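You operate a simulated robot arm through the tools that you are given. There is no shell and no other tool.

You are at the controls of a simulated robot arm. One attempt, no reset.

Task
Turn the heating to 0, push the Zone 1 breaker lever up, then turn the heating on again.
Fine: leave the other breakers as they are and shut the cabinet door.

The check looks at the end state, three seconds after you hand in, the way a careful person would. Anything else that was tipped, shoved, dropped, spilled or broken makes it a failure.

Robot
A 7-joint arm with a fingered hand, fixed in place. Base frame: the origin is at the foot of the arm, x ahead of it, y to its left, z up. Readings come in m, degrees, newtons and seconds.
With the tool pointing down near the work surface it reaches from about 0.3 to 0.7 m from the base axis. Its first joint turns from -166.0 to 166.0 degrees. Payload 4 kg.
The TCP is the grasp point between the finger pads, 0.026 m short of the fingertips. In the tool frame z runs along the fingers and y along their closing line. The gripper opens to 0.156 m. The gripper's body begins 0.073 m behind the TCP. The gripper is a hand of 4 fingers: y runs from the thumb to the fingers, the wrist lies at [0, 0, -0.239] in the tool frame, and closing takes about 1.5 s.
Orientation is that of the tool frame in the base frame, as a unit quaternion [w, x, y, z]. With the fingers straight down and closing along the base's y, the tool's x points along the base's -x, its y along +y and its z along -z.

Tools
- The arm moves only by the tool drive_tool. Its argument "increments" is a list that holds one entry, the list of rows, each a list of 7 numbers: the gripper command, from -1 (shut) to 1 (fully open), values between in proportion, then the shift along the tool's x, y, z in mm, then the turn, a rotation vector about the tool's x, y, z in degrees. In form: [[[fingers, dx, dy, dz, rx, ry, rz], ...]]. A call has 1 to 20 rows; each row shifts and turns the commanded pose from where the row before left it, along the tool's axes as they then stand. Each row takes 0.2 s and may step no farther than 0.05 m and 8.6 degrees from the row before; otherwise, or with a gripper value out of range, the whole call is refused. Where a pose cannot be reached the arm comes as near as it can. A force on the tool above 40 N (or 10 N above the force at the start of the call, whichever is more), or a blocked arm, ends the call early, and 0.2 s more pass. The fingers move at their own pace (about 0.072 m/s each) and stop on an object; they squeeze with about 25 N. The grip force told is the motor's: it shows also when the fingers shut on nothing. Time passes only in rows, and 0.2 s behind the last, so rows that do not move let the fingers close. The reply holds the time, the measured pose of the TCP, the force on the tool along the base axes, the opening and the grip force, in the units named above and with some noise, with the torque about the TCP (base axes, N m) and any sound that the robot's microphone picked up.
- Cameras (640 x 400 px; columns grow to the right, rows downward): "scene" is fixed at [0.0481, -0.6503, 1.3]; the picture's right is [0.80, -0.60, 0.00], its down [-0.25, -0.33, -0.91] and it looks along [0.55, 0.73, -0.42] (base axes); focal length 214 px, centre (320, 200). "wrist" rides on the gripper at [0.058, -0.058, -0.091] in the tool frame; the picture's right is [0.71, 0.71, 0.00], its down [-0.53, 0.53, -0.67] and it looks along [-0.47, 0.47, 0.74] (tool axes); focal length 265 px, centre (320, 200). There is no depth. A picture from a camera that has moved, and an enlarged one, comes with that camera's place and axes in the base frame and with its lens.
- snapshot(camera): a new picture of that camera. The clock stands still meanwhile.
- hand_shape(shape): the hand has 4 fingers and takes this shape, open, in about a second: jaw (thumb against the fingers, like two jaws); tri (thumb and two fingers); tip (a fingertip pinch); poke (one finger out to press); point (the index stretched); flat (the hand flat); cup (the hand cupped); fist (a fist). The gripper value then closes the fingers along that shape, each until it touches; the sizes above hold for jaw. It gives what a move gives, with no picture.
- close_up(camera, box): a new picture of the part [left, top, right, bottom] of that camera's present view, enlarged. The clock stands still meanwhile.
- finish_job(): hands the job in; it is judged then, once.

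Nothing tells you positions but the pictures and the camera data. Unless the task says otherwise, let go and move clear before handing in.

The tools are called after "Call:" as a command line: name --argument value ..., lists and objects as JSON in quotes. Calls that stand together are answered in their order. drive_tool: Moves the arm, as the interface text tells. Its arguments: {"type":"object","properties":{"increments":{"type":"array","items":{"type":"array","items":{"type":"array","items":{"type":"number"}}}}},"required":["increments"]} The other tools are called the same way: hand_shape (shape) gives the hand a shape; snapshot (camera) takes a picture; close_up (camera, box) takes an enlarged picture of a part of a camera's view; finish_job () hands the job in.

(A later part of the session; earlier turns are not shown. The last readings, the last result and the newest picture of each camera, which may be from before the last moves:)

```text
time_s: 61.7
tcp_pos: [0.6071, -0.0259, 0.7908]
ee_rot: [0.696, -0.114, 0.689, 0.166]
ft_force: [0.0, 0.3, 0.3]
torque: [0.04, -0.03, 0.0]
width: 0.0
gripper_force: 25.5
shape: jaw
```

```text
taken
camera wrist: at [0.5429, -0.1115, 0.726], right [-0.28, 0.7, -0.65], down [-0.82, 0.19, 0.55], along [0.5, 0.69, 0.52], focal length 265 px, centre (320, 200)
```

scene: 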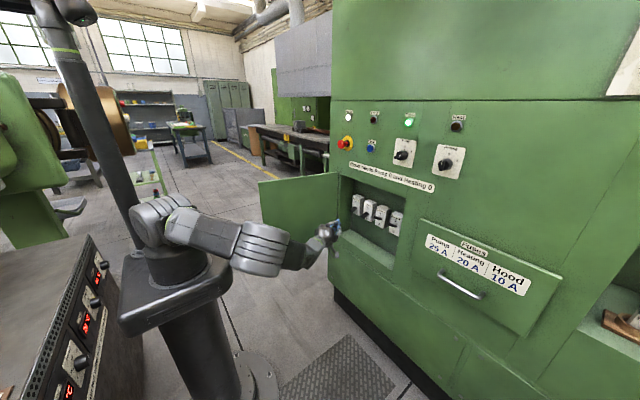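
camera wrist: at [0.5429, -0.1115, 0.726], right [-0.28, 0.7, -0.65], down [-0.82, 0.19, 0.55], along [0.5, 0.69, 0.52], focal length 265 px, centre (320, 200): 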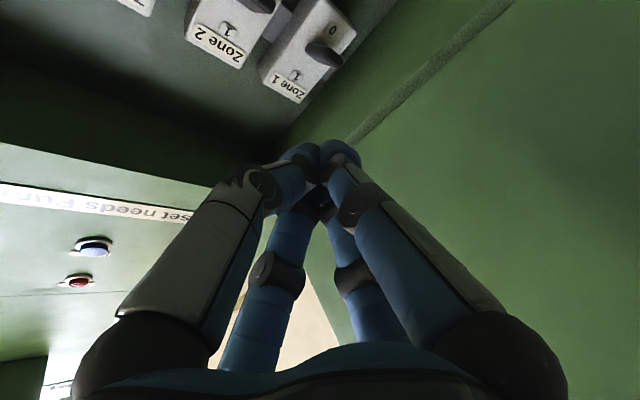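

Call:
close_up --camera "wrist" --box '[180, 0, 400, 130]'

```text
2.91 times, centred on (290, 65) of wrist
camera zoom: at [0.5429, -0.1115, 0.726], right [-0.28, 0.7, -0.65], down [-0.82, 0.19, 0.55], along [0.5, 0.69, 0.52], focal length 772 px, centre (407, 593)
```

zoom: 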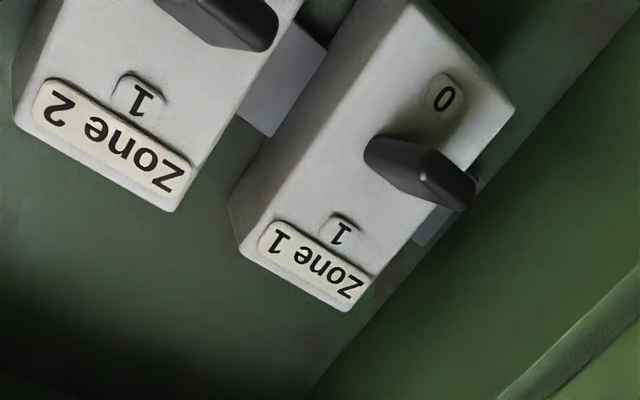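

Triangulating both cameras, the Zone 1 lever end is at about (0.778, 0.047, 0.776) with the breaker face at x≈0.803. I'll bring the closed fingertips to a point in front of and below that lever.

Call:
drive_tool --increments '[[[-1, 15, -1.5, 30, 0, 0, 0], [-1, 15, -1.5, 30, 0, 0, 0], [-1, 15, -1.5, 30, 0, 0, 0], [-1, 14, -1.5, 30, 0, 0, 0], [-1, 0, 0, 0, 0, 0, 0]]]'

Call:
close_up --camera "scene" --box '[320, 180, 410, 260]'

Call:
snapshot --camera "wrist"

```text
time_s: 62.9
tcp_pos: [0.7206, 0.0201, 0.7396]
ee_rot: [0.694, -0.114, 0.691, 0.167]
ft_force: [-0.1, 0.1, 0.3]
torque: [-0.01, -0.03, 0.0]
width: 0.0
gripper_force: 25.1
shape: jaw
out of reach, approached as far as the arm can: row 4
```

```text
5.00 times, centred on (365, 220) of scene
camera zoom: at [0.0481, -0.6503, 1.3], right [0.8, -0.6, 0.0], down [-0.25, -0.33, -0.91], along [0.55, 0.73, -0.42], focal length 1072 px, centre (95, 100)
```

zoom: 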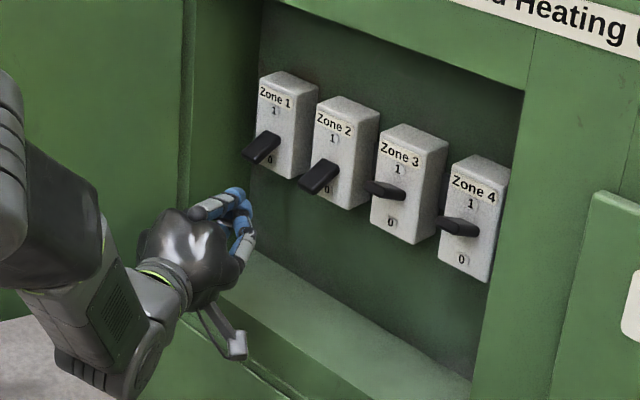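

```text
taken
camera wrist: at [0.6565, -0.0658, 0.6752], right [-0.28, 0.7, -0.65], down [-0.81, 0.18, 0.55], along [0.51, 0.69, 0.52], focal length 265 px, centre (320, 200)
```

wrist: 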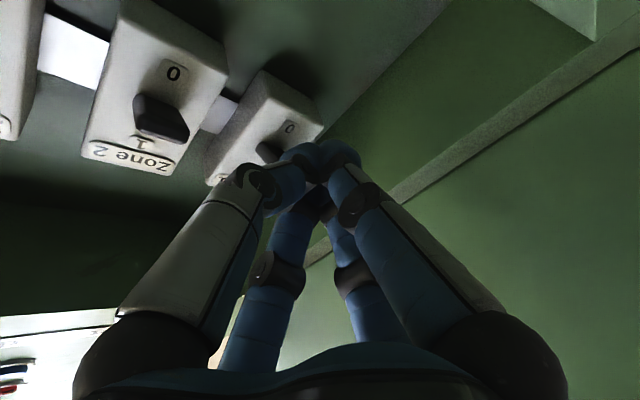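

The fingertips are just in front of and below the Zone 1 lever. I'll slide forward beneath it in small steps.

Call:
drive_tool --increments '[[[-1, 0, -1, 12, 0, 0, 0], [-1, 0, -1, 12, 0, 0, 0], [-1, 0, -0.5, 12, 0, 0, 0], [-1, 0, 0, 0, 0, 0, 0]]]'

Call:
close_up --camera "scene" --box '[330, 180, 400, 250]'

Call:
close_up --camera "wrist" --box '[200, 50, 400, 230]'

```text
time_s: 63.9
tcp_pos: [0.7507, 0.0317, 0.7456]
ee_rot: [0.695, -0.114, 0.69, 0.166]
ft_force: [-0.2, 0.1, -1.0]
torque: [-0.02, 0.03, -0.02]
width: 0.0
gripper_force: 25.2
shape: jaw
out of reach, approached as far as the arm can: row 3
```

```text
5.71 times, centred on (365, 215) of scene
camera zoom: at [0.0481, -0.6503, 1.3], right [0.8, -0.6, 0.0], down [-0.25, -0.33, -0.91], along [0.55, 0.73, -0.42], focal length 1226 px, centre (63, 114)
```

zoom: 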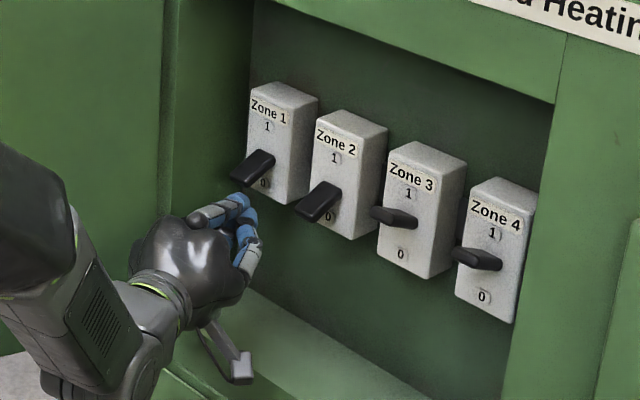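

```text
2.22 times, centred on (300, 140) of wrist
camera zoom: at [0.6874, -0.0527, 0.6805], right [-0.28, 0.7, -0.65], down [-0.82, 0.19, 0.55], along [0.51, 0.69, 0.52], focal length 590 px, centre (364, 333)
```

zoom: 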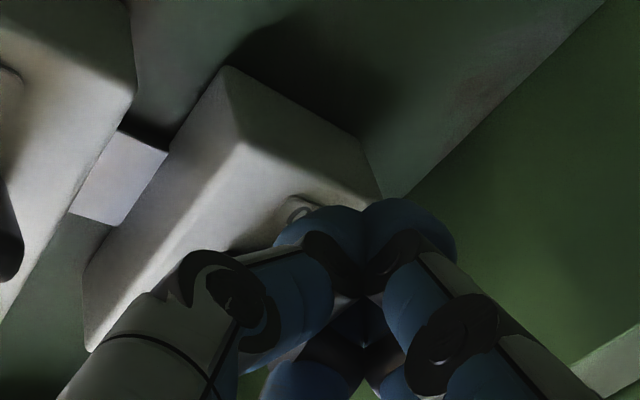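

The arm is near a wrist limit here. I'll back off slightly and yaw the hand a little more left and down, which frees that joint, before sliding under the lever.

Call:
drive_tool --increments '[[[-1, 4, 0, -15, 0, 0, 0], [-1, 2, 0, 0, -6, 4, 0], [-1, 2, 0, 0, -6, 4, 0], [-1, 0, 0, 0, 0, 0, 0]]]'

Call:
close_up --camera "scene" --box '[330, 180, 400, 250]'

```text
time_s: 64.9
tcp_pos: [0.7363, 0.027, 0.7374]
ee_rot: [0.631, -0.197, 0.714, 0.23]
ft_force: [-0.5, 0.5, 0.8]
torque: [0.0, 0.0, 0.02]
width: 0.0002
gripper_force: 25.4
shape: jaw
```

```text
5.71 times, centred on (365, 215) of scene
camera zoom: at [0.0481, -0.6503, 1.3], right [0.8, -0.6, 0.0], down [-0.25, -0.33, -0.91], along [0.55, 0.73, -0.42], focal length 1226 px, centre (63, 114)
```

zoom: 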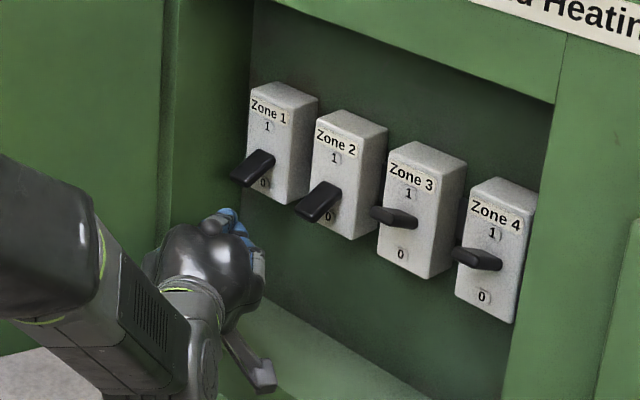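

Call:
drive_tool --increments '[[[-1, -1, -7.5, 14.6, 0, 0, 0], [-1, -1, -7.5, 14.6, 0, 0, 0], [-1, 0, 0, 0, 0, 0, 0]]]'

Call:
close_up --camera "scene" --box '[340, 180, 400, 240]'

Call:
close_up --camera "wrist" --box '[200, 50, 400, 230]'

```text
time_s: 65.7
tcp_pos: [0.7648, 0.0315, 0.7433]
ee_rot: [0.631, -0.197, 0.715, 0.229]
ft_force: [0.9, 0.1, -0.5]
torque: [0.0, 0.03, -0.01]
width: 0.0
gripper_force: 24.3
shape: jaw
out of reach, approached as far as the arm can: row 2
```

```text
6.67 times, centred on (370, 210) of scene
camera zoom: at [0.0481, -0.6503, 1.3], right [0.8, -0.6, 0.0], down [-0.25, -0.33, -0.91], along [0.55, 0.73, -0.42], focal length 1430 px, centre (-13, 133)
```

zoom: 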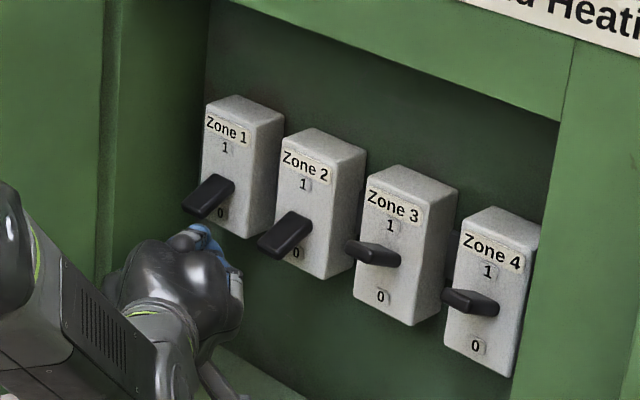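

```text
2.22 times, centred on (300, 140) of wrist
camera zoom: at [0.7149, -0.0678, 0.6891], right [-0.49, 0.58, -0.65], down [-0.78, 0.04, 0.63], along [0.39, 0.81, 0.43], focal length 590 px, centre (364, 333)
```

zoom: 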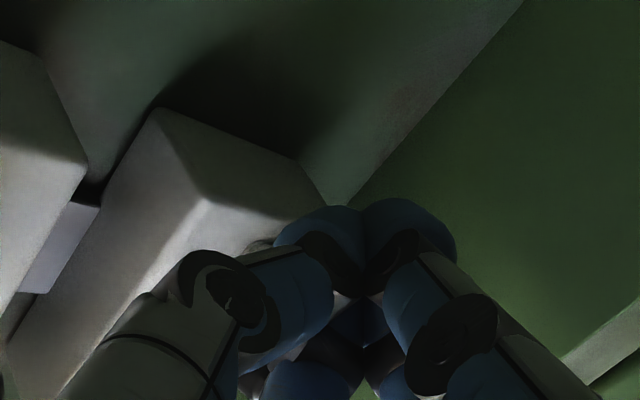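

The fingertips are now directly under the Zone 1 lever end. I'll lift in small steps.

Call:
drive_tool --increments '[[[-1, -8, -1, 0.7, 0, 0, 0], [-1, -8, -1, 0.7, 0, 0, 0], [-1, -8, -1, 0.7, 0, 0, 0], [-1, -8, -1, 0.7, 0, 0, 0], [-1, 0, 0, 0, 0, 0, 0]]]'

Call:
close_up --camera "scene" --box '[340, 180, 400, 240]'

```text
time_s: 66.9
tcp_pos: [0.7725, 0.0302, 0.7739]
ee_rot: [0.63, -0.198, 0.715, 0.231]
ft_force: [-7.0, 4.2, -3.9]
torque: [0.16, 0.01, -0.36]
width: 0.0001
gripper_force: 25.3
shape: jaw
```

```text
6.67 times, centred on (370, 210) of scene
camera zoom: at [0.0481, -0.6503, 1.3], right [0.8, -0.6, 0.0], down [-0.25, -0.33, -0.91], along [0.55, 0.73, -0.42], focal length 1430 px, centre (-13, 133)
```

zoom: 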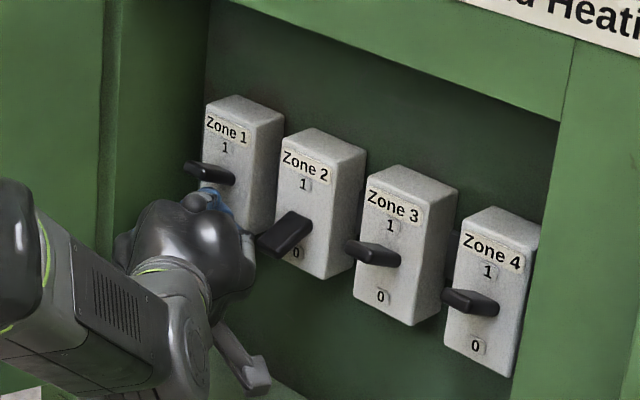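

Zone 1's lever has snapped up to 1, matching Zones 3 and 4, and Zone 2 is still down. I'll withdraw straight back, keeping clear of the Zone 2 lever.

Call:
drive_tool --increments '[[[-1, 2.3, 5.8, -8, 0, 0, 0], [-1, 2, 5.8, -8, 0, 0, 0], [-1, 2, 11.6, -16, 0, 0, 0], [-1, 2, 11.6, -16, 0, 0, 0], [-1, 0, 0, -30, 0, 0, 0], [-1, 0, 0, -30, 0, 0, 0], [-1, 0, 0, 0, 0, 0, 0]]]'

Call:
snapshot --camera "scene"

Call:
close_up --camera "scene" --box '[340, 180, 410, 240]'

```text
time_s: 68.5
tcp_pos: [0.6652, -0.0039, 0.7799]
ee_rot: [0.632, -0.197, 0.714, 0.23]
ft_force: [-0.2, 1.0, 0.0]
torque: [0.01, 0.0, 0.02]
width: 0.0
gripper_force: 24.8
shape: jaw
```

```text
taken
```

scene: 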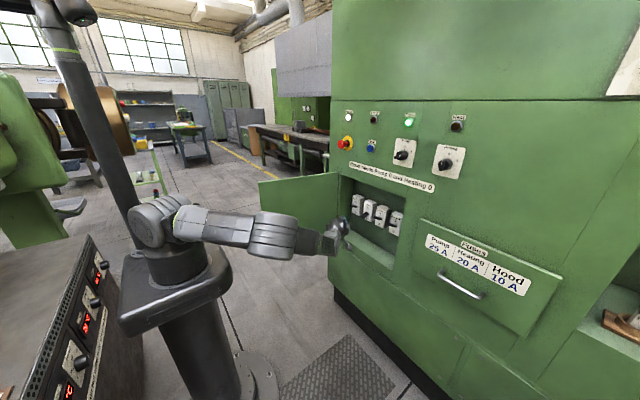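

```text
6.67 times, centred on (375, 210) of scene
camera zoom: at [0.0481, -0.6503, 1.3], right [0.8, -0.6, 0.0], down [-0.25, -0.33, -0.91], along [0.55, 0.73, -0.42], focal length 1430 px, centre (-47, 133)
```

zoom: 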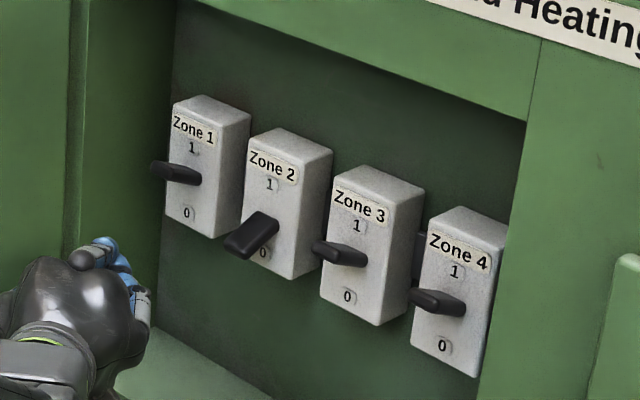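

Zone 1 is at 1 and the other breakers are unchanged. To shut the door I need to get to its outer side, so I'll raise the hand over the door's top (z≈0.98) while staying clear of the E-stop on the panel.

Call:
drive_tool --increments '[[[-1, 0, 0, -30, 0, 0, 0], [-1, 0, 0, -30, 0, 0, 0], [-1, -36, 0, -3, 0, -0.7, 0], [-1, -36, 0, -3, 0, -0.7, 0], [-1, -36, 0, -3, 0, -0.7, 0], [-1, -36, 0, -2, 0, -0.7, 0], [-1, -36, 0, -2, 0, -0.7, 0], [-1, -36, 0, -1, 0, -0.7, 0], [-1, -36, 0, -1, 0, -0.7, 0], [-1, -36, 0, 0, 0, -0.7, 0], [-1, -36, 0, 0, 0, 0, 0], [-1, 0, 0, 0, 0, 0, 0]]]'

Call:
snapshot --camera "scene"

Call:
snapshot --camera "wrist"

```text
time_s: 71.1
tcp_pos: [0.6328, -0.061, 1.1093]
ee_rot: [0.665, -0.185, 0.683, 0.239]
ft_force: [-0.6, 0.2, -0.3]
torque: [0.02, 0.01, -0.02]
width: 0.0003
gripper_force: 24.9
shape: jaw
```

```text
taken
```

scene: 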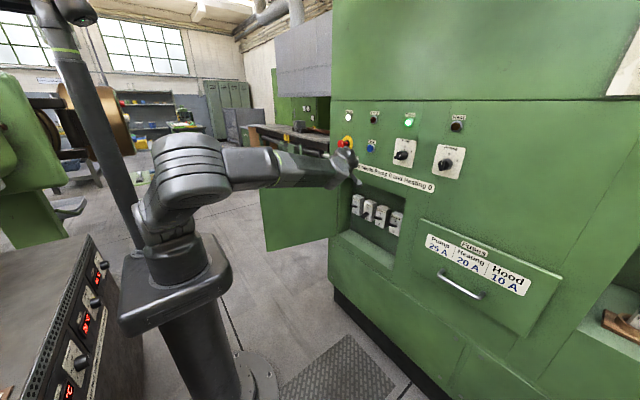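

```text
taken
camera wrist: at [0.5868, -0.1564, 1.0451], right [-0.44, 0.62, -0.65], down [-0.82, 0.01, 0.57], along [0.36, 0.78, 0.51], focal length 265 px, centre (320, 200)
```

wrist: 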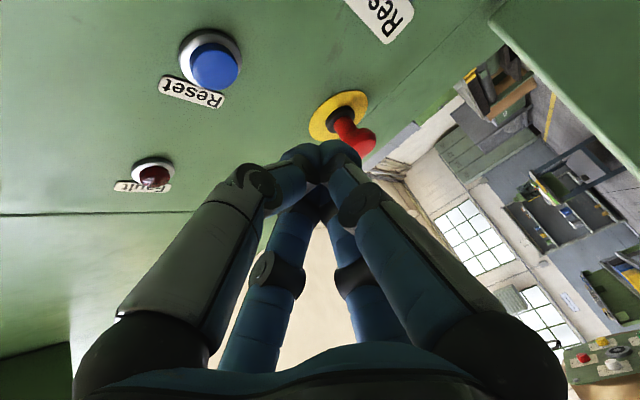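

The E-stop is ahead-left of the fingertips, so I'll first pull back from the panel and then swing left over the top of the door with the hand pointing left.

Call:
drive_tool --increments '[[[-1, -3, 14, -20, 0, 0, 0], [-1, -3, 14, -20, 0, 0, 0], [-1, -3, 14, -20, 0, 0, 0], [-1, 0, 21.4, 8.1, -4, 0, 0], [-1, 0, 20.7, 9.6, -4, 0, 0], [-1, 0, 20, 11, -4, 0, 0], [-1, 0, 19.2, 12.4, -4, 0, 0], [-1, 0, 18.4, 13.7, -4, 0, 0], [-1, 0, 0, 0, 0, 0, 0]]]'

Call:
snapshot --camera "scene"

```text
time_s: 73.1
tcp_pos: [0.5315, 0.0493, 1.1307]
ee_rot: [0.622, -0.3, 0.63, 0.356]
ft_force: [0.3, 0.0, -0.4]
torque: [0.02, -0.01, -0.01]
width: 0.0002
gripper_force: 24.9
shape: jaw
```

```text
taken
```

scene: 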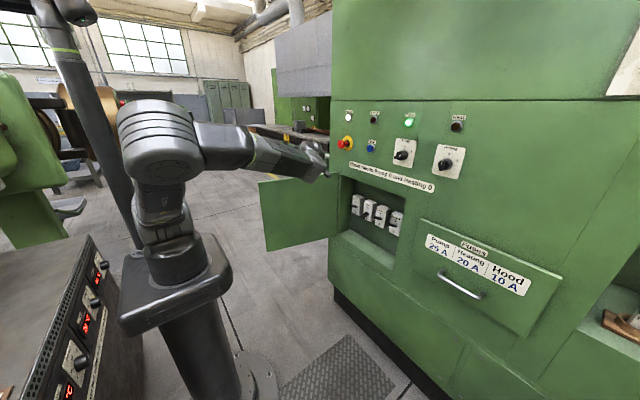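

Call:
drive_tool --increments '[[[-1, 0, 14.9, 21.3, -2, 0, 0], [-1, 0, 14.2, 21.8, -2, 0, 0], [-1, 0, 13.4, 22.3, -2, 0, 0], [-1, 0, 12.6, 22.7, -2, 0, 0], [-1, 0, 11.8, 23.2, -2, 0, 0], [-1, 0, 7, 27, 2, 0, 0], [-1, 0, 7, 27, 2, 0, 0], [-1, 0, 7, 27, 3, 0, 0], [-1, 0, 7, 27, 4, 0, 0], [-1, 0, 0, 0, 0, 0, 0]]]'

Call:
snapshot --camera "scene"

Call:
snapshot --camera "wrist"

```text
time_s: 75.3
tcp_pos: [0.5602, 0.2877, 1.144]
ee_rot: [0.625, -0.295, 0.633, 0.348]
ft_force: [-0.5, 0.7, -1.0]
torque: [-0.03, 0.0, -0.01]
width: 0.0
gripper_force: 25.0
shape: jaw
```

```text
taken
```

scene: 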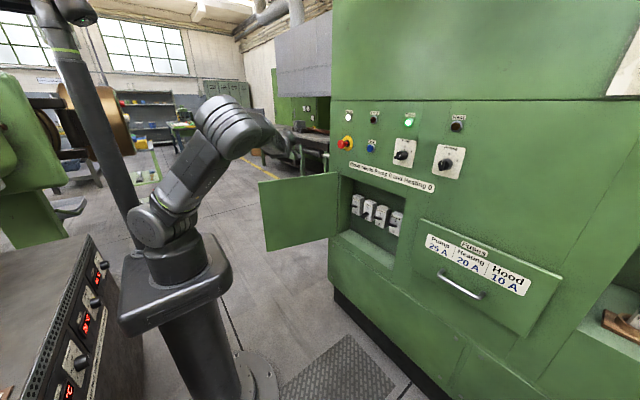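

```text
taken
camera wrist: at [0.5487, 0.1833, 1.0782], right [-0.6, 0.46, -0.65], down [-0.79, -0.26, 0.55], along [0.08, 0.85, 0.52], focal length 265 px, centre (320, 200)
```

wrist: 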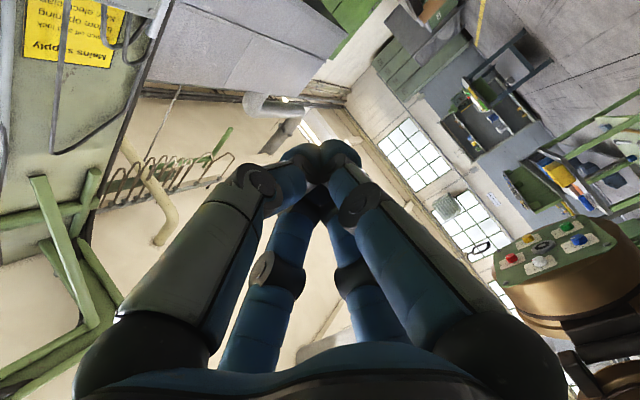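

The hand is over on the door's outer side. I'll move further left and turn partly forward before lowering beside the door.

Call:
drive_tool --increments '[[[-1, 0, 9.5, 24.4, 5, 0, 0], [-1, 0, 11.5, 23.5, 5, 0, 0], [-1, 0, 13.5, 22.4, 5, 0, 0], [-1, 0, 15.5, 21.1, 5, 0, 0], [-1, 0, 17.3, 19.7, 5, 0, 0], [-1, 0, 18.9, 18.2, 5, 0, 0], [-1, 0, 0, 0, 0, 0, 0]]]'

Call:
snapshot --camera "scene"

Call:
snapshot --camera "wrist"

```text
time_s: 76.9
tcp_pos: [0.6022, 0.3013, 1.1731]
ee_rot: [0.661, -0.184, 0.689, 0.233]
ft_force: [0.2, 0.9, 0.6]
torque: [0.01, -0.02, -0.01]
width: 0.0
gripper_force: 24.8
shape: jaw
out of reach, approached as far as the arm can: row 3, 4, 5, 6
```

```text
taken
```

scene: 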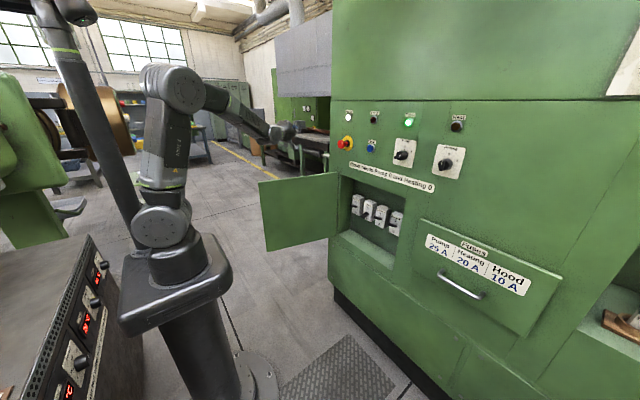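

```text
taken
camera wrist: at [0.5556, 0.2054, 1.1112], right [-0.44, 0.62, -0.65], down [-0.82, 0.02, 0.58], along [0.38, 0.78, 0.5], focal length 265 px, centre (320, 200)
```

wrist: 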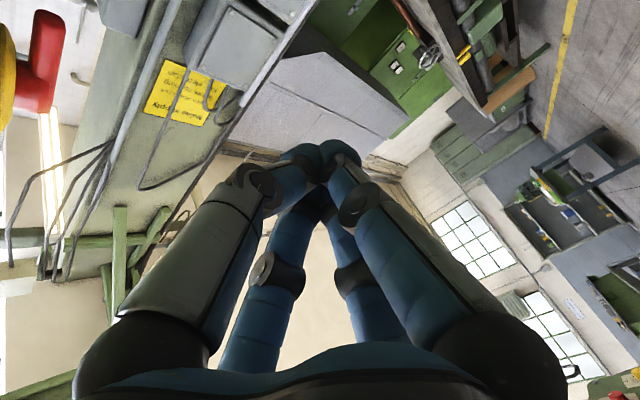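

The hand can't turn forward on this side with the wrist bent this way. I'll convert to a tool-down posture instead: first point the hand fully left (wrist well bent), then pitch it down, which should let me work over the top of the door freely.

Call:
drive_tool --increments '[[[-1, -2, 14.9, -16.1, -7.8, 0, 0], [-1, -2, 17, -13.8, -7.8, 0, 0], [-1, -2, 18.7, -11.3, -7.8, 0, 0], [-1, -2, 20.1, -8.6, -7.8, 0, 0], [-1, 0, 21.2, -5.7, -7.8, 0, 0], [-1, 0, 21.7, -2.7, -7.8, 0, 0], [-1, 0, 21.9, 0, -7.8, 0, 0], [-1, 0, 0, 0, 0, 0, 0]]]'

Call:
snapshot --camera "scene"

```text
time_s: 78.7
tcp_pos: [0.4505, 0.3242, 1.1915]
ee_rot: [0.502, -0.468, 0.504, 0.525]
ft_force: [-0.5, -0.5, -0.6]
torque: [0.03, 0.0, -0.02]
width: 0.0001
gripper_force: 24.9
shape: jaw
```

```text
taken
```

scene: 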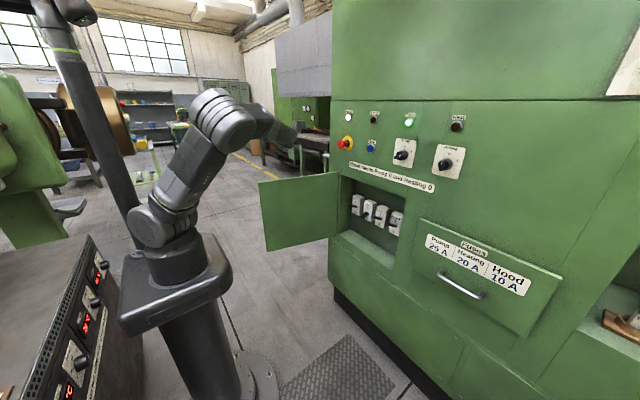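

Call:
drive_tool --increments '[[[-1, 0, 0, 0, 0, 8, 0], [-1, 0, 0, 0, 0, 8, 0], [-1, 0, 0, 0, 0, 8, 0], [-1, 0, 0, 0, 0, 8, 0], [-1, 0, 0, 0, 0, 8, 0], [-1, 0, 0, 0, 0, 0, 0]]]'

Call:
snapshot --camera "scene"

```text
time_s: 80.1
tcp_pos: [0.4147, 0.3371, 1.1062]
ee_rot: [0.358, -0.605, 0.62, 0.35]
ft_force: [0.0, -0.2, 0.4]
torque: [0.0, -0.02, 0.02]
width: 0.0001
gripper_force: 25.0
shape: jaw
out of reach, approached as far as the arm can: row 2, 3, 4, 5
```

```text
taken
```

scene: 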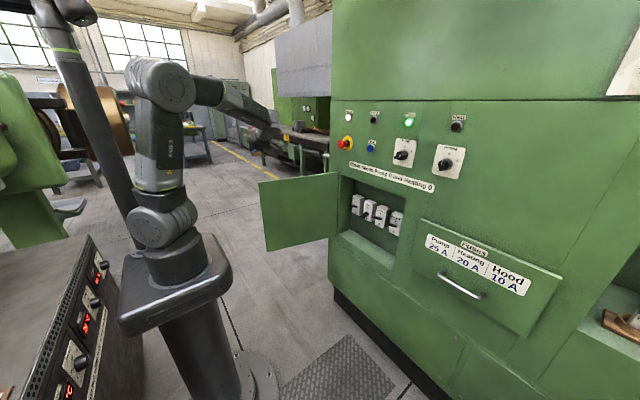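

The hand is pitched about 30° down over the door, but something is limiting further pitch, possibly the wrist roll joint. Since roll doesn't matter for pushing with closed fingers, I'll test rolling the hand to see which direction frees it.

Call:
drive_tool --increments '[[[-1, 0, 0, 0, 0, 0, 8], [-1, 0, 0, 0, 0, 0, 8], [-1, 0, 0, 0, 0, 0, 8], [-1, 0, 0, 0, 0, 0, 0]]]'

Call:
drive_tool --increments '[[[-1, 0, 0, 0, 0, 4, 0], [-1, 0, 0, 0, 0, 4, 0], [-1, 0, 0, 0, 0, 0, 0]]]'

```text
time_s: 81.1
tcp_pos: [0.3895, 0.3315, 1.035]
ee_rot: [0.307, -0.475, 0.711, 0.418]
ft_force: [0.1, 0.3, -0.7]
torque: [0.04, 0.01, -0.03]
width: 0.0002
gripper_force: 25.1
shape: jaw
out of reach, approached as far as the arm can: row 1, 2, 3
```

```text
time_s: 81.9
tcp_pos: [0.3693, 0.3096, 0.9813]
ee_rot: [0.259, -0.503, 0.729, 0.384]
ft_force: [-0.4, -0.2, 0.8]
torque: [-0.02, 0.0, -0.02]
width: 0.0
gripper_force: 25.0
shape: jaw
out of reach, approached as far as the arm can: row 1, 2
```

Call:
snapshot --camera "scene"

Call:
snapshot --camera "wrist"

```text
taken
```

scene: 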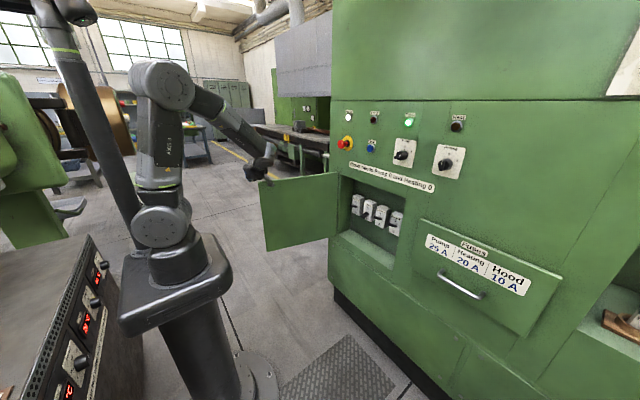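

```text
taken
camera wrist: at [0.402, 0.1918, 0.9709], right [-0.91, -0.24, -0.33], down [-0.3, -0.16, 0.94], along [-0.28, 0.96, 0.08], focal length 265 px, centre (320, 200)
```

wrist: 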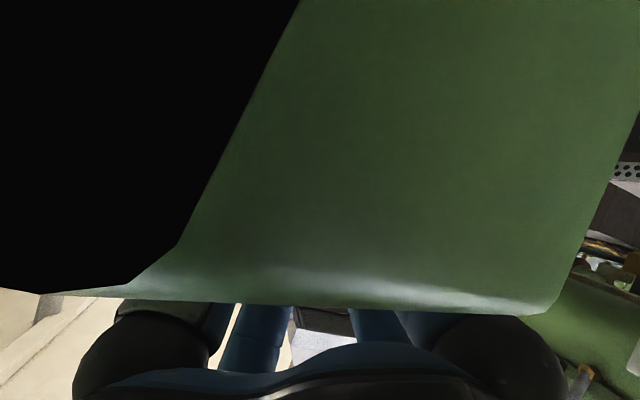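

By luck the fingertips are now hooked over the door's top edge on its outer side (the wrist camera sees the door's inner face with the fingers disappearing behind it). I'll pull gently to the right to see if the door follows.

Call:
drive_tool --increments '[[[-1, 13, -5, -14.7, 0, 0, 0], [-1, 13, -5, -14.7, 0, 0, 0], [-1, 0, 0, 0, 0, 0, 0]]]'

Call:
snapshot --camera "scene"

Call:
snapshot --camera "wrist"

```text
time_s: 82.7
tcp_pos: [0.3666, 0.2706, 0.9781]
ee_rot: [0.249, -0.504, 0.734, 0.382]
ft_force: [-10.4, 2.6, 2.2]
torque: [-0.18, 0.0, -0.63]
width: 0.0001
gripper_force: 25.0
shape: jaw
```

```text
taken
```

scene: 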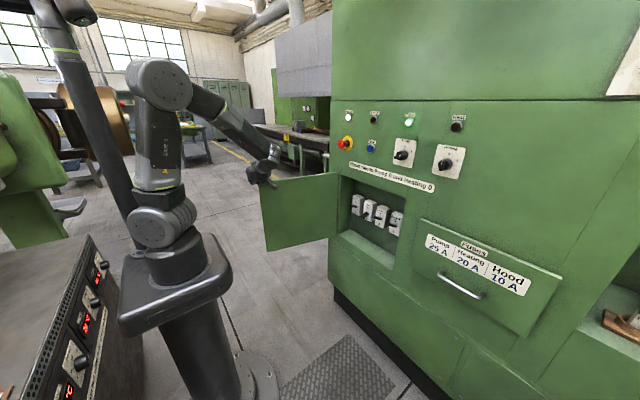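

```text
taken
camera wrist: at [0.3993, 0.1524, 0.9686], right [-0.92, -0.25, -0.31], down [-0.28, -0.15, 0.95], along [-0.28, 0.96, 0.07], focal length 265 px, centre (320, 200)
```

wrist: 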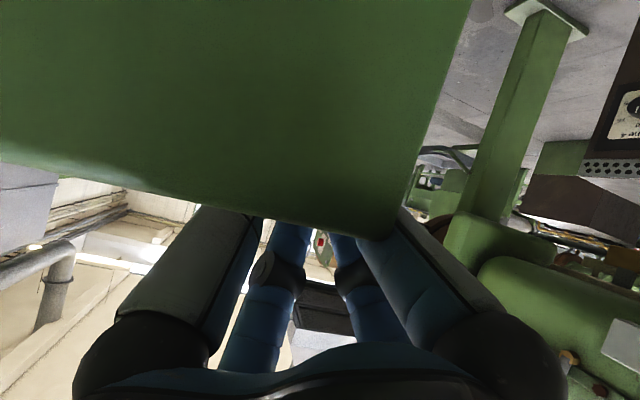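

Contact is light; the door's free corner is between the fingers. I'll follow the free edge's arc, easing slightly toward the robot while pulling right.

Call:
drive_tool --increments '[[[-1, 15, 7, -16.3, 0, 0, 0], [-1, 12, -3, -16.4, 0, 0, 0], [-1, 12, -4, -16.4, 0, 0, 0], [-1, 0, 0, 0, 0, 0, 0]]]'

Call:
snapshot --camera "scene"

Call:
snapshot --camera "wrist"

```text
time_s: 83.7
tcp_pos: [0.3545, 0.2099, 0.9767]
ee_rot: [0.253, -0.503, 0.733, 0.381]
ft_force: [-0.7, 0.0, 0.2]
torque: [0.02, -0.01, -0.02]
width: 0.0
gripper_force: 25.5
shape: jaw
```

```text
taken
```

scene: 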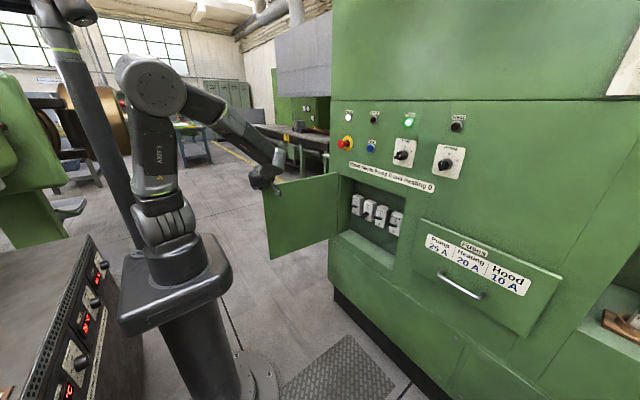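

```text
taken
camera wrist: at [0.3868, 0.0913, 0.9664], right [-0.92, -0.24, -0.32], down [-0.29, -0.15, 0.95], along [-0.28, 0.96, 0.07], focal length 265 px, centre (320, 200)
```

wrist: 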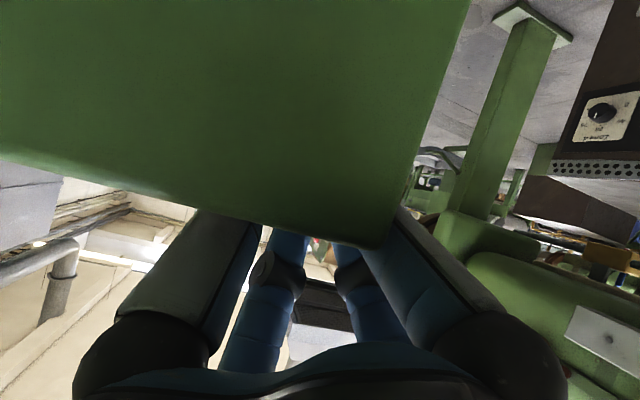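

The door follows smoothly with almost no force. I'll continue along the arc.

Call:
drive_tool --increments '[[[-1, 14.4, -5.4, -22.1, 0, 0, 0], [-1, 14.4, -5.4, -22.1, 0, 0, 0], [-1, 15.5, -12, -27, 0, 0, 0], [-1, 15.5, -12, -27, 0, 0, 0], [-1, 0, 0, 0, 0, 0, 0]]]'

Call:
snapshot --camera "scene"

Call:
snapshot --camera "wrist"

```text
time_s: 84.2
tcp_pos: [0.3532, 0.184, 0.9725]
ee_rot: [0.255, -0.506, 0.729, 0.385]
ft_force: [-9.5, 0.3, 14.7]
torque: [-0.67, -0.48, -0.36]
width: 0.0
gripper_force: 24.6
shape: jaw
out of reach, approached as far as the arm can: row 1, 2
stopped in row 2: the force on the tool passed its limit at 52 N (the readings are from after the stop); the commanded pose is now the measured one
```

```text
taken
```

scene: 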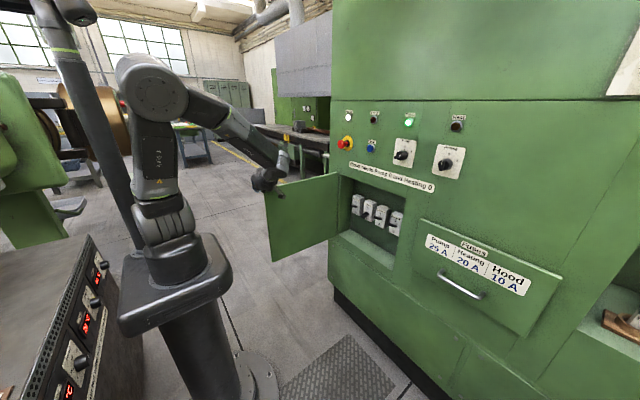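

```text
taken
camera wrist: at [0.3874, 0.0666, 0.9619], right [-0.91, -0.25, -0.32], down [-0.29, -0.16, 0.94], along [-0.29, 0.96, 0.08], focal length 265 px, centre (320, 200)
```

wrist: 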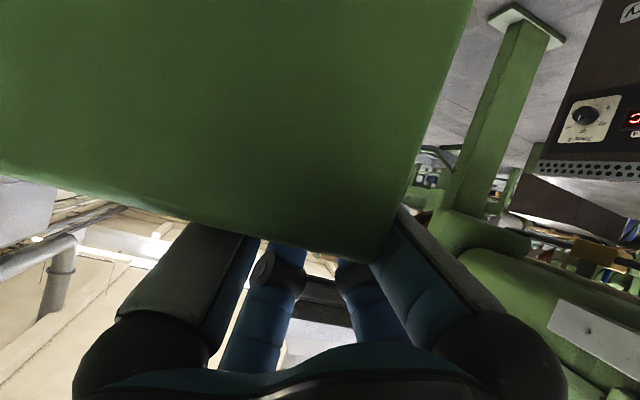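

The hand sagged onto the door's top edge at a reach limit. I'll lift off, shift about 8 cm toward the cabinet so all the fingers sit on the outer face, and hook again.

Call:
drive_tool --increments '[[[-1, -27, 10, -20, 0, 0, 0], [-1, -27, 10, -20, 0, 0, 0], [-1, -13, -23.5, 5.2, 0, 0, 0], [-1, -13, -23.5, 5.2, 0, 0, 0], [-1, -13, -23.5, 5.2, 0, 0, 0], [-1, 0, 0, 0, 0, 0, 0]]]'

Call:
snapshot --camera "scene"

Call:
snapshot --camera "wrist"

```text
time_s: 85.0
tcp_pos: [0.3575, 0.2123, 0.9766]
ee_rot: [0.248, -0.508, 0.724, 0.396]
ft_force: [-23.1, 2.9, 11.8]
torque: [-0.73, -0.03, -1.35]
width: 0.0001
gripper_force: 24.6
shape: jaw
out of reach, approached as far as the arm can: row 1, 2, 3
stopped in row 3: the force on the tool passed its limit at 60 N (the readings are from after the stop); the commanded pose is now the measured one
```

```text
taken
```

scene: 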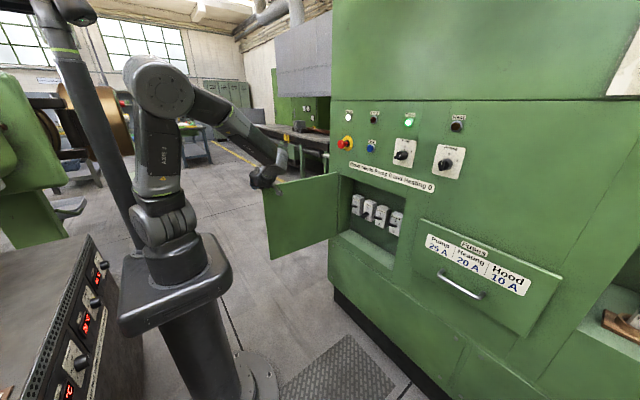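

```text
taken
camera wrist: at [0.392, 0.0962, 0.964], right [-0.91, -0.26, -0.31], down [-0.27, -0.18, 0.95], along [-0.3, 0.95, 0.09], focal length 265 px, centre (320, 200)
```

wrist: 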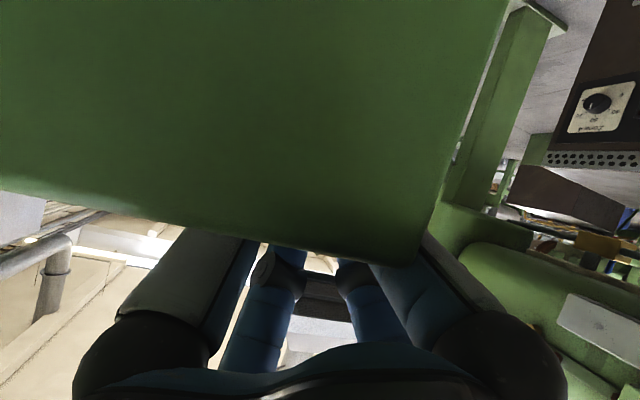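

Lifting is blocked by the current hand roll (another wrist limit), so I'll undo the earlier roll while moving outward and up to free the hand from the door.

Call:
drive_tool --increments '[[[-1, 3, 9.5, 0, 0, 0, -4], [-1, -8, 6, 4, 0, 0, -8], [-1, -15, 6, 4, 0, 0, -8], [-1, -15, 6, 0, 0, 0, -8], [-1, 0, 0, 0, 0, 0, 0]]]'

Call:
snapshot --camera "wrist"

```text
time_s: 86.2
tcp_pos: [0.3366, 0.2424, 1.0058]
ee_rot: [-0.336, 0.669, -0.58, -0.321]
ft_force: [0.1, 0.0, -0.3]
torque: [0.03, 0.01, 0.01]
width: 0.0003
gripper_force: 25.0
shape: jaw
```

```text
taken
camera wrist: at [0.4035, 0.1397, 1.0135], right [-0.62, -0.47, -0.63], down [-0.56, -0.31, 0.77], along [-0.55, 0.83, -0.07], focal length 265 px, centre (320, 200)
```

wrist: 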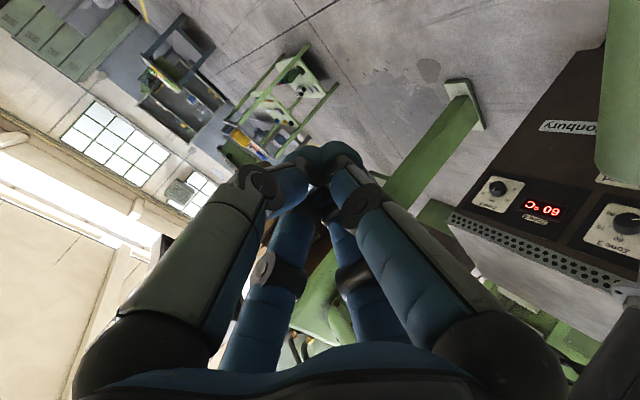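

The hand is free, and rolling the negative way is the free direction. I'll roll further that way while raising, then check how far it can pitch down.

Call:
drive_tool --increments '[[[-1, -18.9, -4.5, -7.4, 0, 0, -8], [-1, -18.1, -7.1, -7.4, 0, 0, -8], [-1, -17, -9.5, -7.4, 0, 0, -8], [-1, -15.5, -11.8, -7.4, 0, 0, -8], [-1, 0, 0, 0, 0, 0, 0]]]'

Call:
snapshot --camera "scene"

```text
time_s: 87.4
tcp_pos: [0.3461, 0.2615, 1.0861]
ee_rot: [-0.412, 0.802, -0.374, -0.216]
ft_force: [1.1, -0.2, 0.5]
torque: [0.03, -0.01, 0.0]
width: 0.0
gripper_force: 25.4
shape: jaw
```

```text
taken
```

scene: 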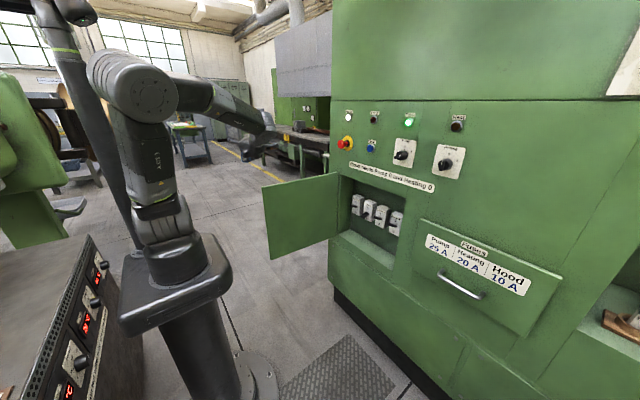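

All reachable now, so the roll joint was the limit. I'll pitch the hand straight down.

Call:
drive_tool --increments '[[[-1, 0, 0, 0, -5, 6.2, 0.3], [-1, 0, 0, 0, -5, 6.2, 0.3], [-1, 0, 0, 0, -5, 6.2, 0.3], [-1, 0, 0, 0, -5, 6.2, 0.3], [-1, 0, 0, 0, -5, 6.2, 0.3], [-1, 0, 0, 0, -5, 6.2, 0.3], [-1, 0, 0, 0, -4, 5, 0.3], [-1, 0, 0, 0, 0, 0, 0]]]'

Call:
snapshot --camera "scene"

Call:
snapshot --camera "wrist"

```text
time_s: 89.2
tcp_pos: [0.3182, 0.2389, 0.9381]
ee_rot: [-0.05, 0.902, -0.427, -0.035]
ft_force: [-0.1, 0.2, -0.5]
torque: [0.03, 0.0, 0.02]
width: 0.0003
gripper_force: 24.6
shape: jaw
out of reach, approached as far as the arm can: row 2, 3, 4, 5, 6, 7
```

```text
taken
```

scene: 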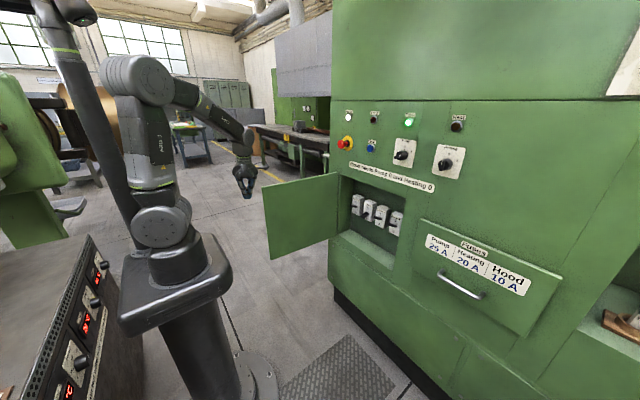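

```text
taken
camera wrist: at [0.4003, 0.221, 1.0264], right [-0.1, -0.99, -0.12], down [-0.73, -0.01, 0.69], along [-0.68, 0.15, -0.72], focal length 265 px, centre (320, 200)
```

wrist: 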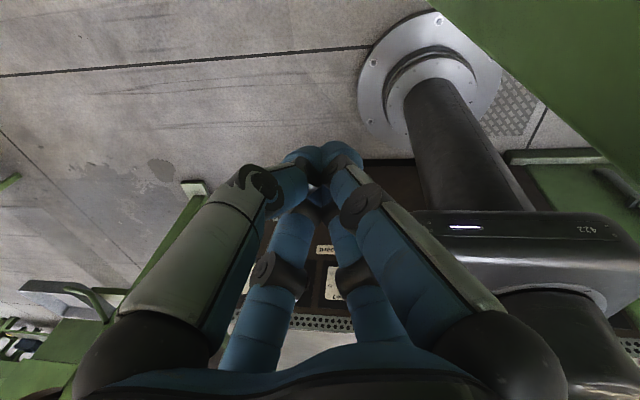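

The hand now points straight down beside the door's outer side with no contact. I'll shift it a little toward the cabinet to sit against the door's outer face, then sweep the door closed along its arc.

Call:
drive_tool --increments '[[[-1, 14.6, -26.7, -5, -2.2, 2.7, 0], [-1, 14.6, -26.7, -5, -2.2, 2.7, 0], [-1, 12, -22, -3, 0, 0, 0], [-1, 0, 0, 0, 0, 0, 0]]]'

Call:
snapshot --camera "scene"

```text
time_s: 90.2
tcp_pos: [0.3602, 0.1618, 0.9049]
ee_rot: [0.014, 0.903, -0.43, -0.01]
ft_force: [-0.4, 0.7, 0.0]
torque: [0.01, -0.01, -0.02]
width: 0.0
gripper_force: 24.5
shape: jaw
out of reach, approached as far as the arm can: row 1, 2, 3
```

```text
taken
```

scene: 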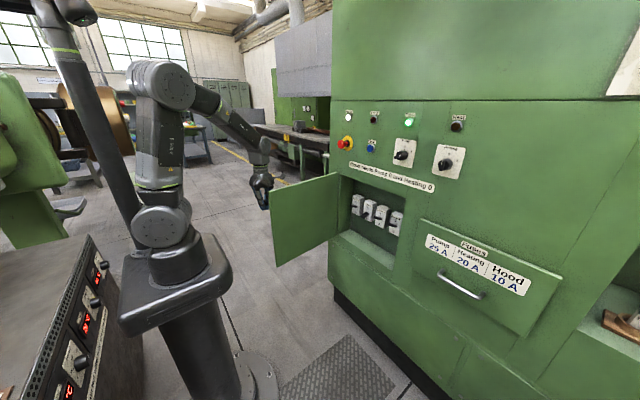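

The arm still shows reach limits, though it did nudge the door further closed. I'll try more negative roll, which helped before.

Call:
drive_tool --increments '[[[-1, 0, 0, -5, 0, 0, -8], [-1, 0, 0, -5, 0, 0, -8], [-1, 0, 0, -5, 0, 0, -8], [-1, 0, 0, -5, 0, 0, -8], [-1, 0, 0, 0, 0, 0, 0]]]'

Call:
snapshot --camera "scene"

```text
time_s: 91.4
tcp_pos: [0.3537, 0.1584, 0.9044]
ee_rot: [0.015, 0.986, -0.164, -0.015]
ft_force: [-0.3, -0.2, 0.4]
torque: [-0.02, -0.02, 0.02]
width: 0.0001
gripper_force: 25.0
shape: jaw
out of reach, approached as far as the arm can: row 1, 2, 3, 4
```

```text
taken
```

scene: 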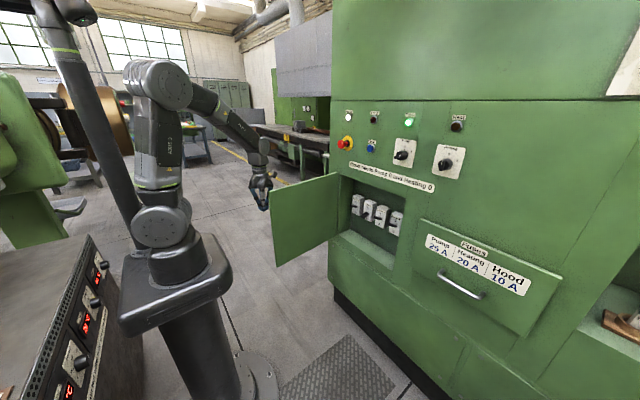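

The wrist is bending the "up" way now, which suits pointing forward at low height on this side. I'll move left away from the door while pitching the hand up toward forward.

Call:
drive_tool --increments '[[[-1, 0.6, -29.2, 0, 2.6, 7.5, 0.2], [-1, 0.5, -29.2, 1.4, 2.6, 7.5, 0.2], [-1, 13.8, -33.8, 6.9, 2.6, 7.5, 0.2], [-1, 12.7, -33.4, 10.2, 2.6, 7.5, 0.2], [-1, 0, 0, 0, 0, 0, 0]]]'

Call:
snapshot --camera "scene"

```text
time_s: 92.6
tcp_pos: [0.4121, 0.2149, 0.9467]
ee_rot: [-0.032, 0.954, -0.161, 0.253]
ft_force: [0.2, 0.4, -0.8]
torque: [0.0, 0.02, -0.02]
width: 0.0
gripper_force: 24.8
shape: jaw
out of reach, approached as far as the arm can: row 3, 4
```

```text
taken
```

scene: 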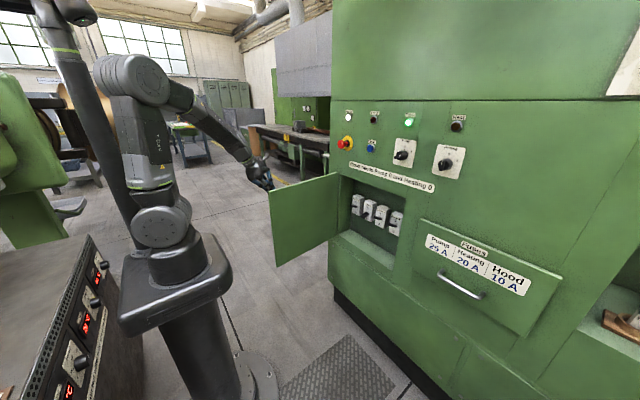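

The hand is beside the outer face, tips below the door's top edge, pitched forward 30°. I'll try sweeping right from here to push the door toward closed.

Call:
drive_tool --increments '[[[-1, 9.7, 28.4, 0.6, 0, 0, 0], [-1, 9.7, 28.4, 0.6, 0, 0, 0], [-1, 9.7, 28.4, 0.6, 0, 0, 0], [-1, 0, 0, 0, 0, 0, 0]]]'

Call:
snapshot --camera "scene"

Call:
snapshot --camera "wrist"

```text
time_s: 93.6
tcp_pos: [0.4113, 0.1307, 0.9443]
ee_rot: [-0.036, 0.955, -0.161, 0.248]
ft_force: [-0.1, 0.4, 0.0]
torque: [0.01, -0.02, 0.02]
width: 0.0
gripper_force: 25.1
shape: jaw
```

```text
taken
```

scene: 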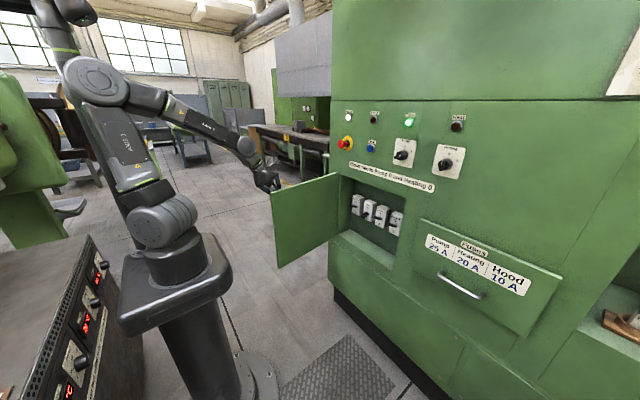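

```text
taken
camera wrist: at [0.4298, 0.1667, 1.059], right [0.38, -0.9, 0.22], down [-0.91, -0.32, 0.26], along [-0.17, -0.3, -0.94], focal length 265 px, centre (320, 200)
```

wrist: 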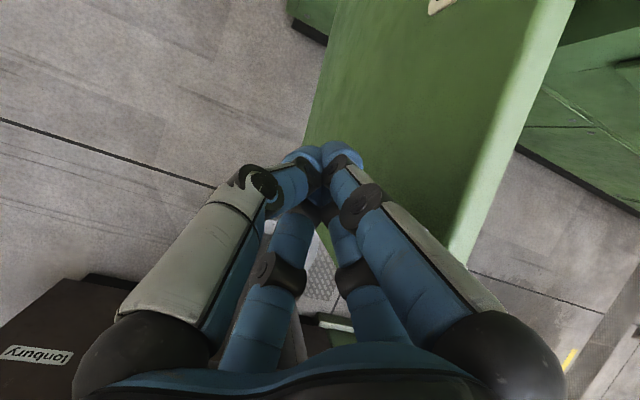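

That works with no reach problem; the fingertips are against the outer face. I'll follow the closing arc.

Call:
drive_tool --increments '[[[-1, 12.2, 22.2, 3, 0, 0, 0], [-1, 12.2, 22.2, 3, 0, 0, 0], [-1, 16.3, 20.8, 5.4, 0, 0, 0], [-1, 16.3, 20.8, 5.4, 0, 0, 0], [-1, 17.6, 17.7, 6.7, 0, 0, 0], [-1, 17.6, 17.7, 6.7, 0, 0, 0], [-1, 0, 0, 0, 0, 0, 0]]]'

Call:
snapshot --camera "scene"

Call:
snapshot --camera "wrist"

```text
time_s: 95.2
tcp_pos: [0.4669, -0.0181, 0.9497]
ee_rot: [-0.029, 0.953, -0.163, 0.255]
ft_force: [-0.1, -0.1, 0.0]
torque: [0.02, -0.01, -0.03]
width: 0.0
gripper_force: 24.6
shape: jaw
```

```text
taken
```

scene: 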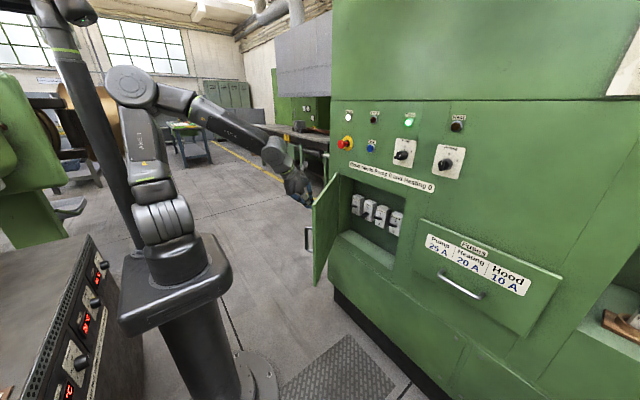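

```text
taken
camera wrist: at [0.484, 0.0196, 1.0633], right [0.37, -0.9, 0.24], down [-0.92, -0.31, 0.26], along [-0.16, -0.31, -0.94], focal length 265 px, centre (320, 200)
```

wrist: 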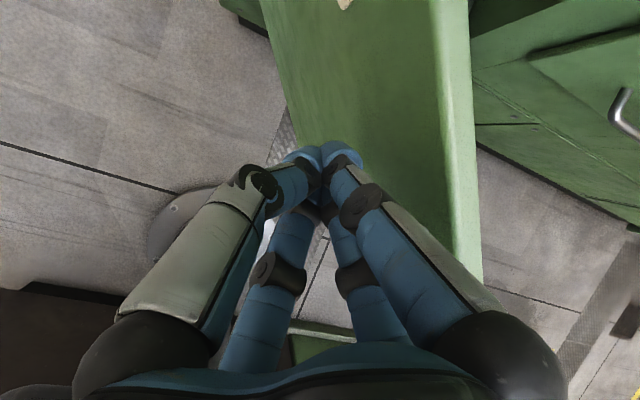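

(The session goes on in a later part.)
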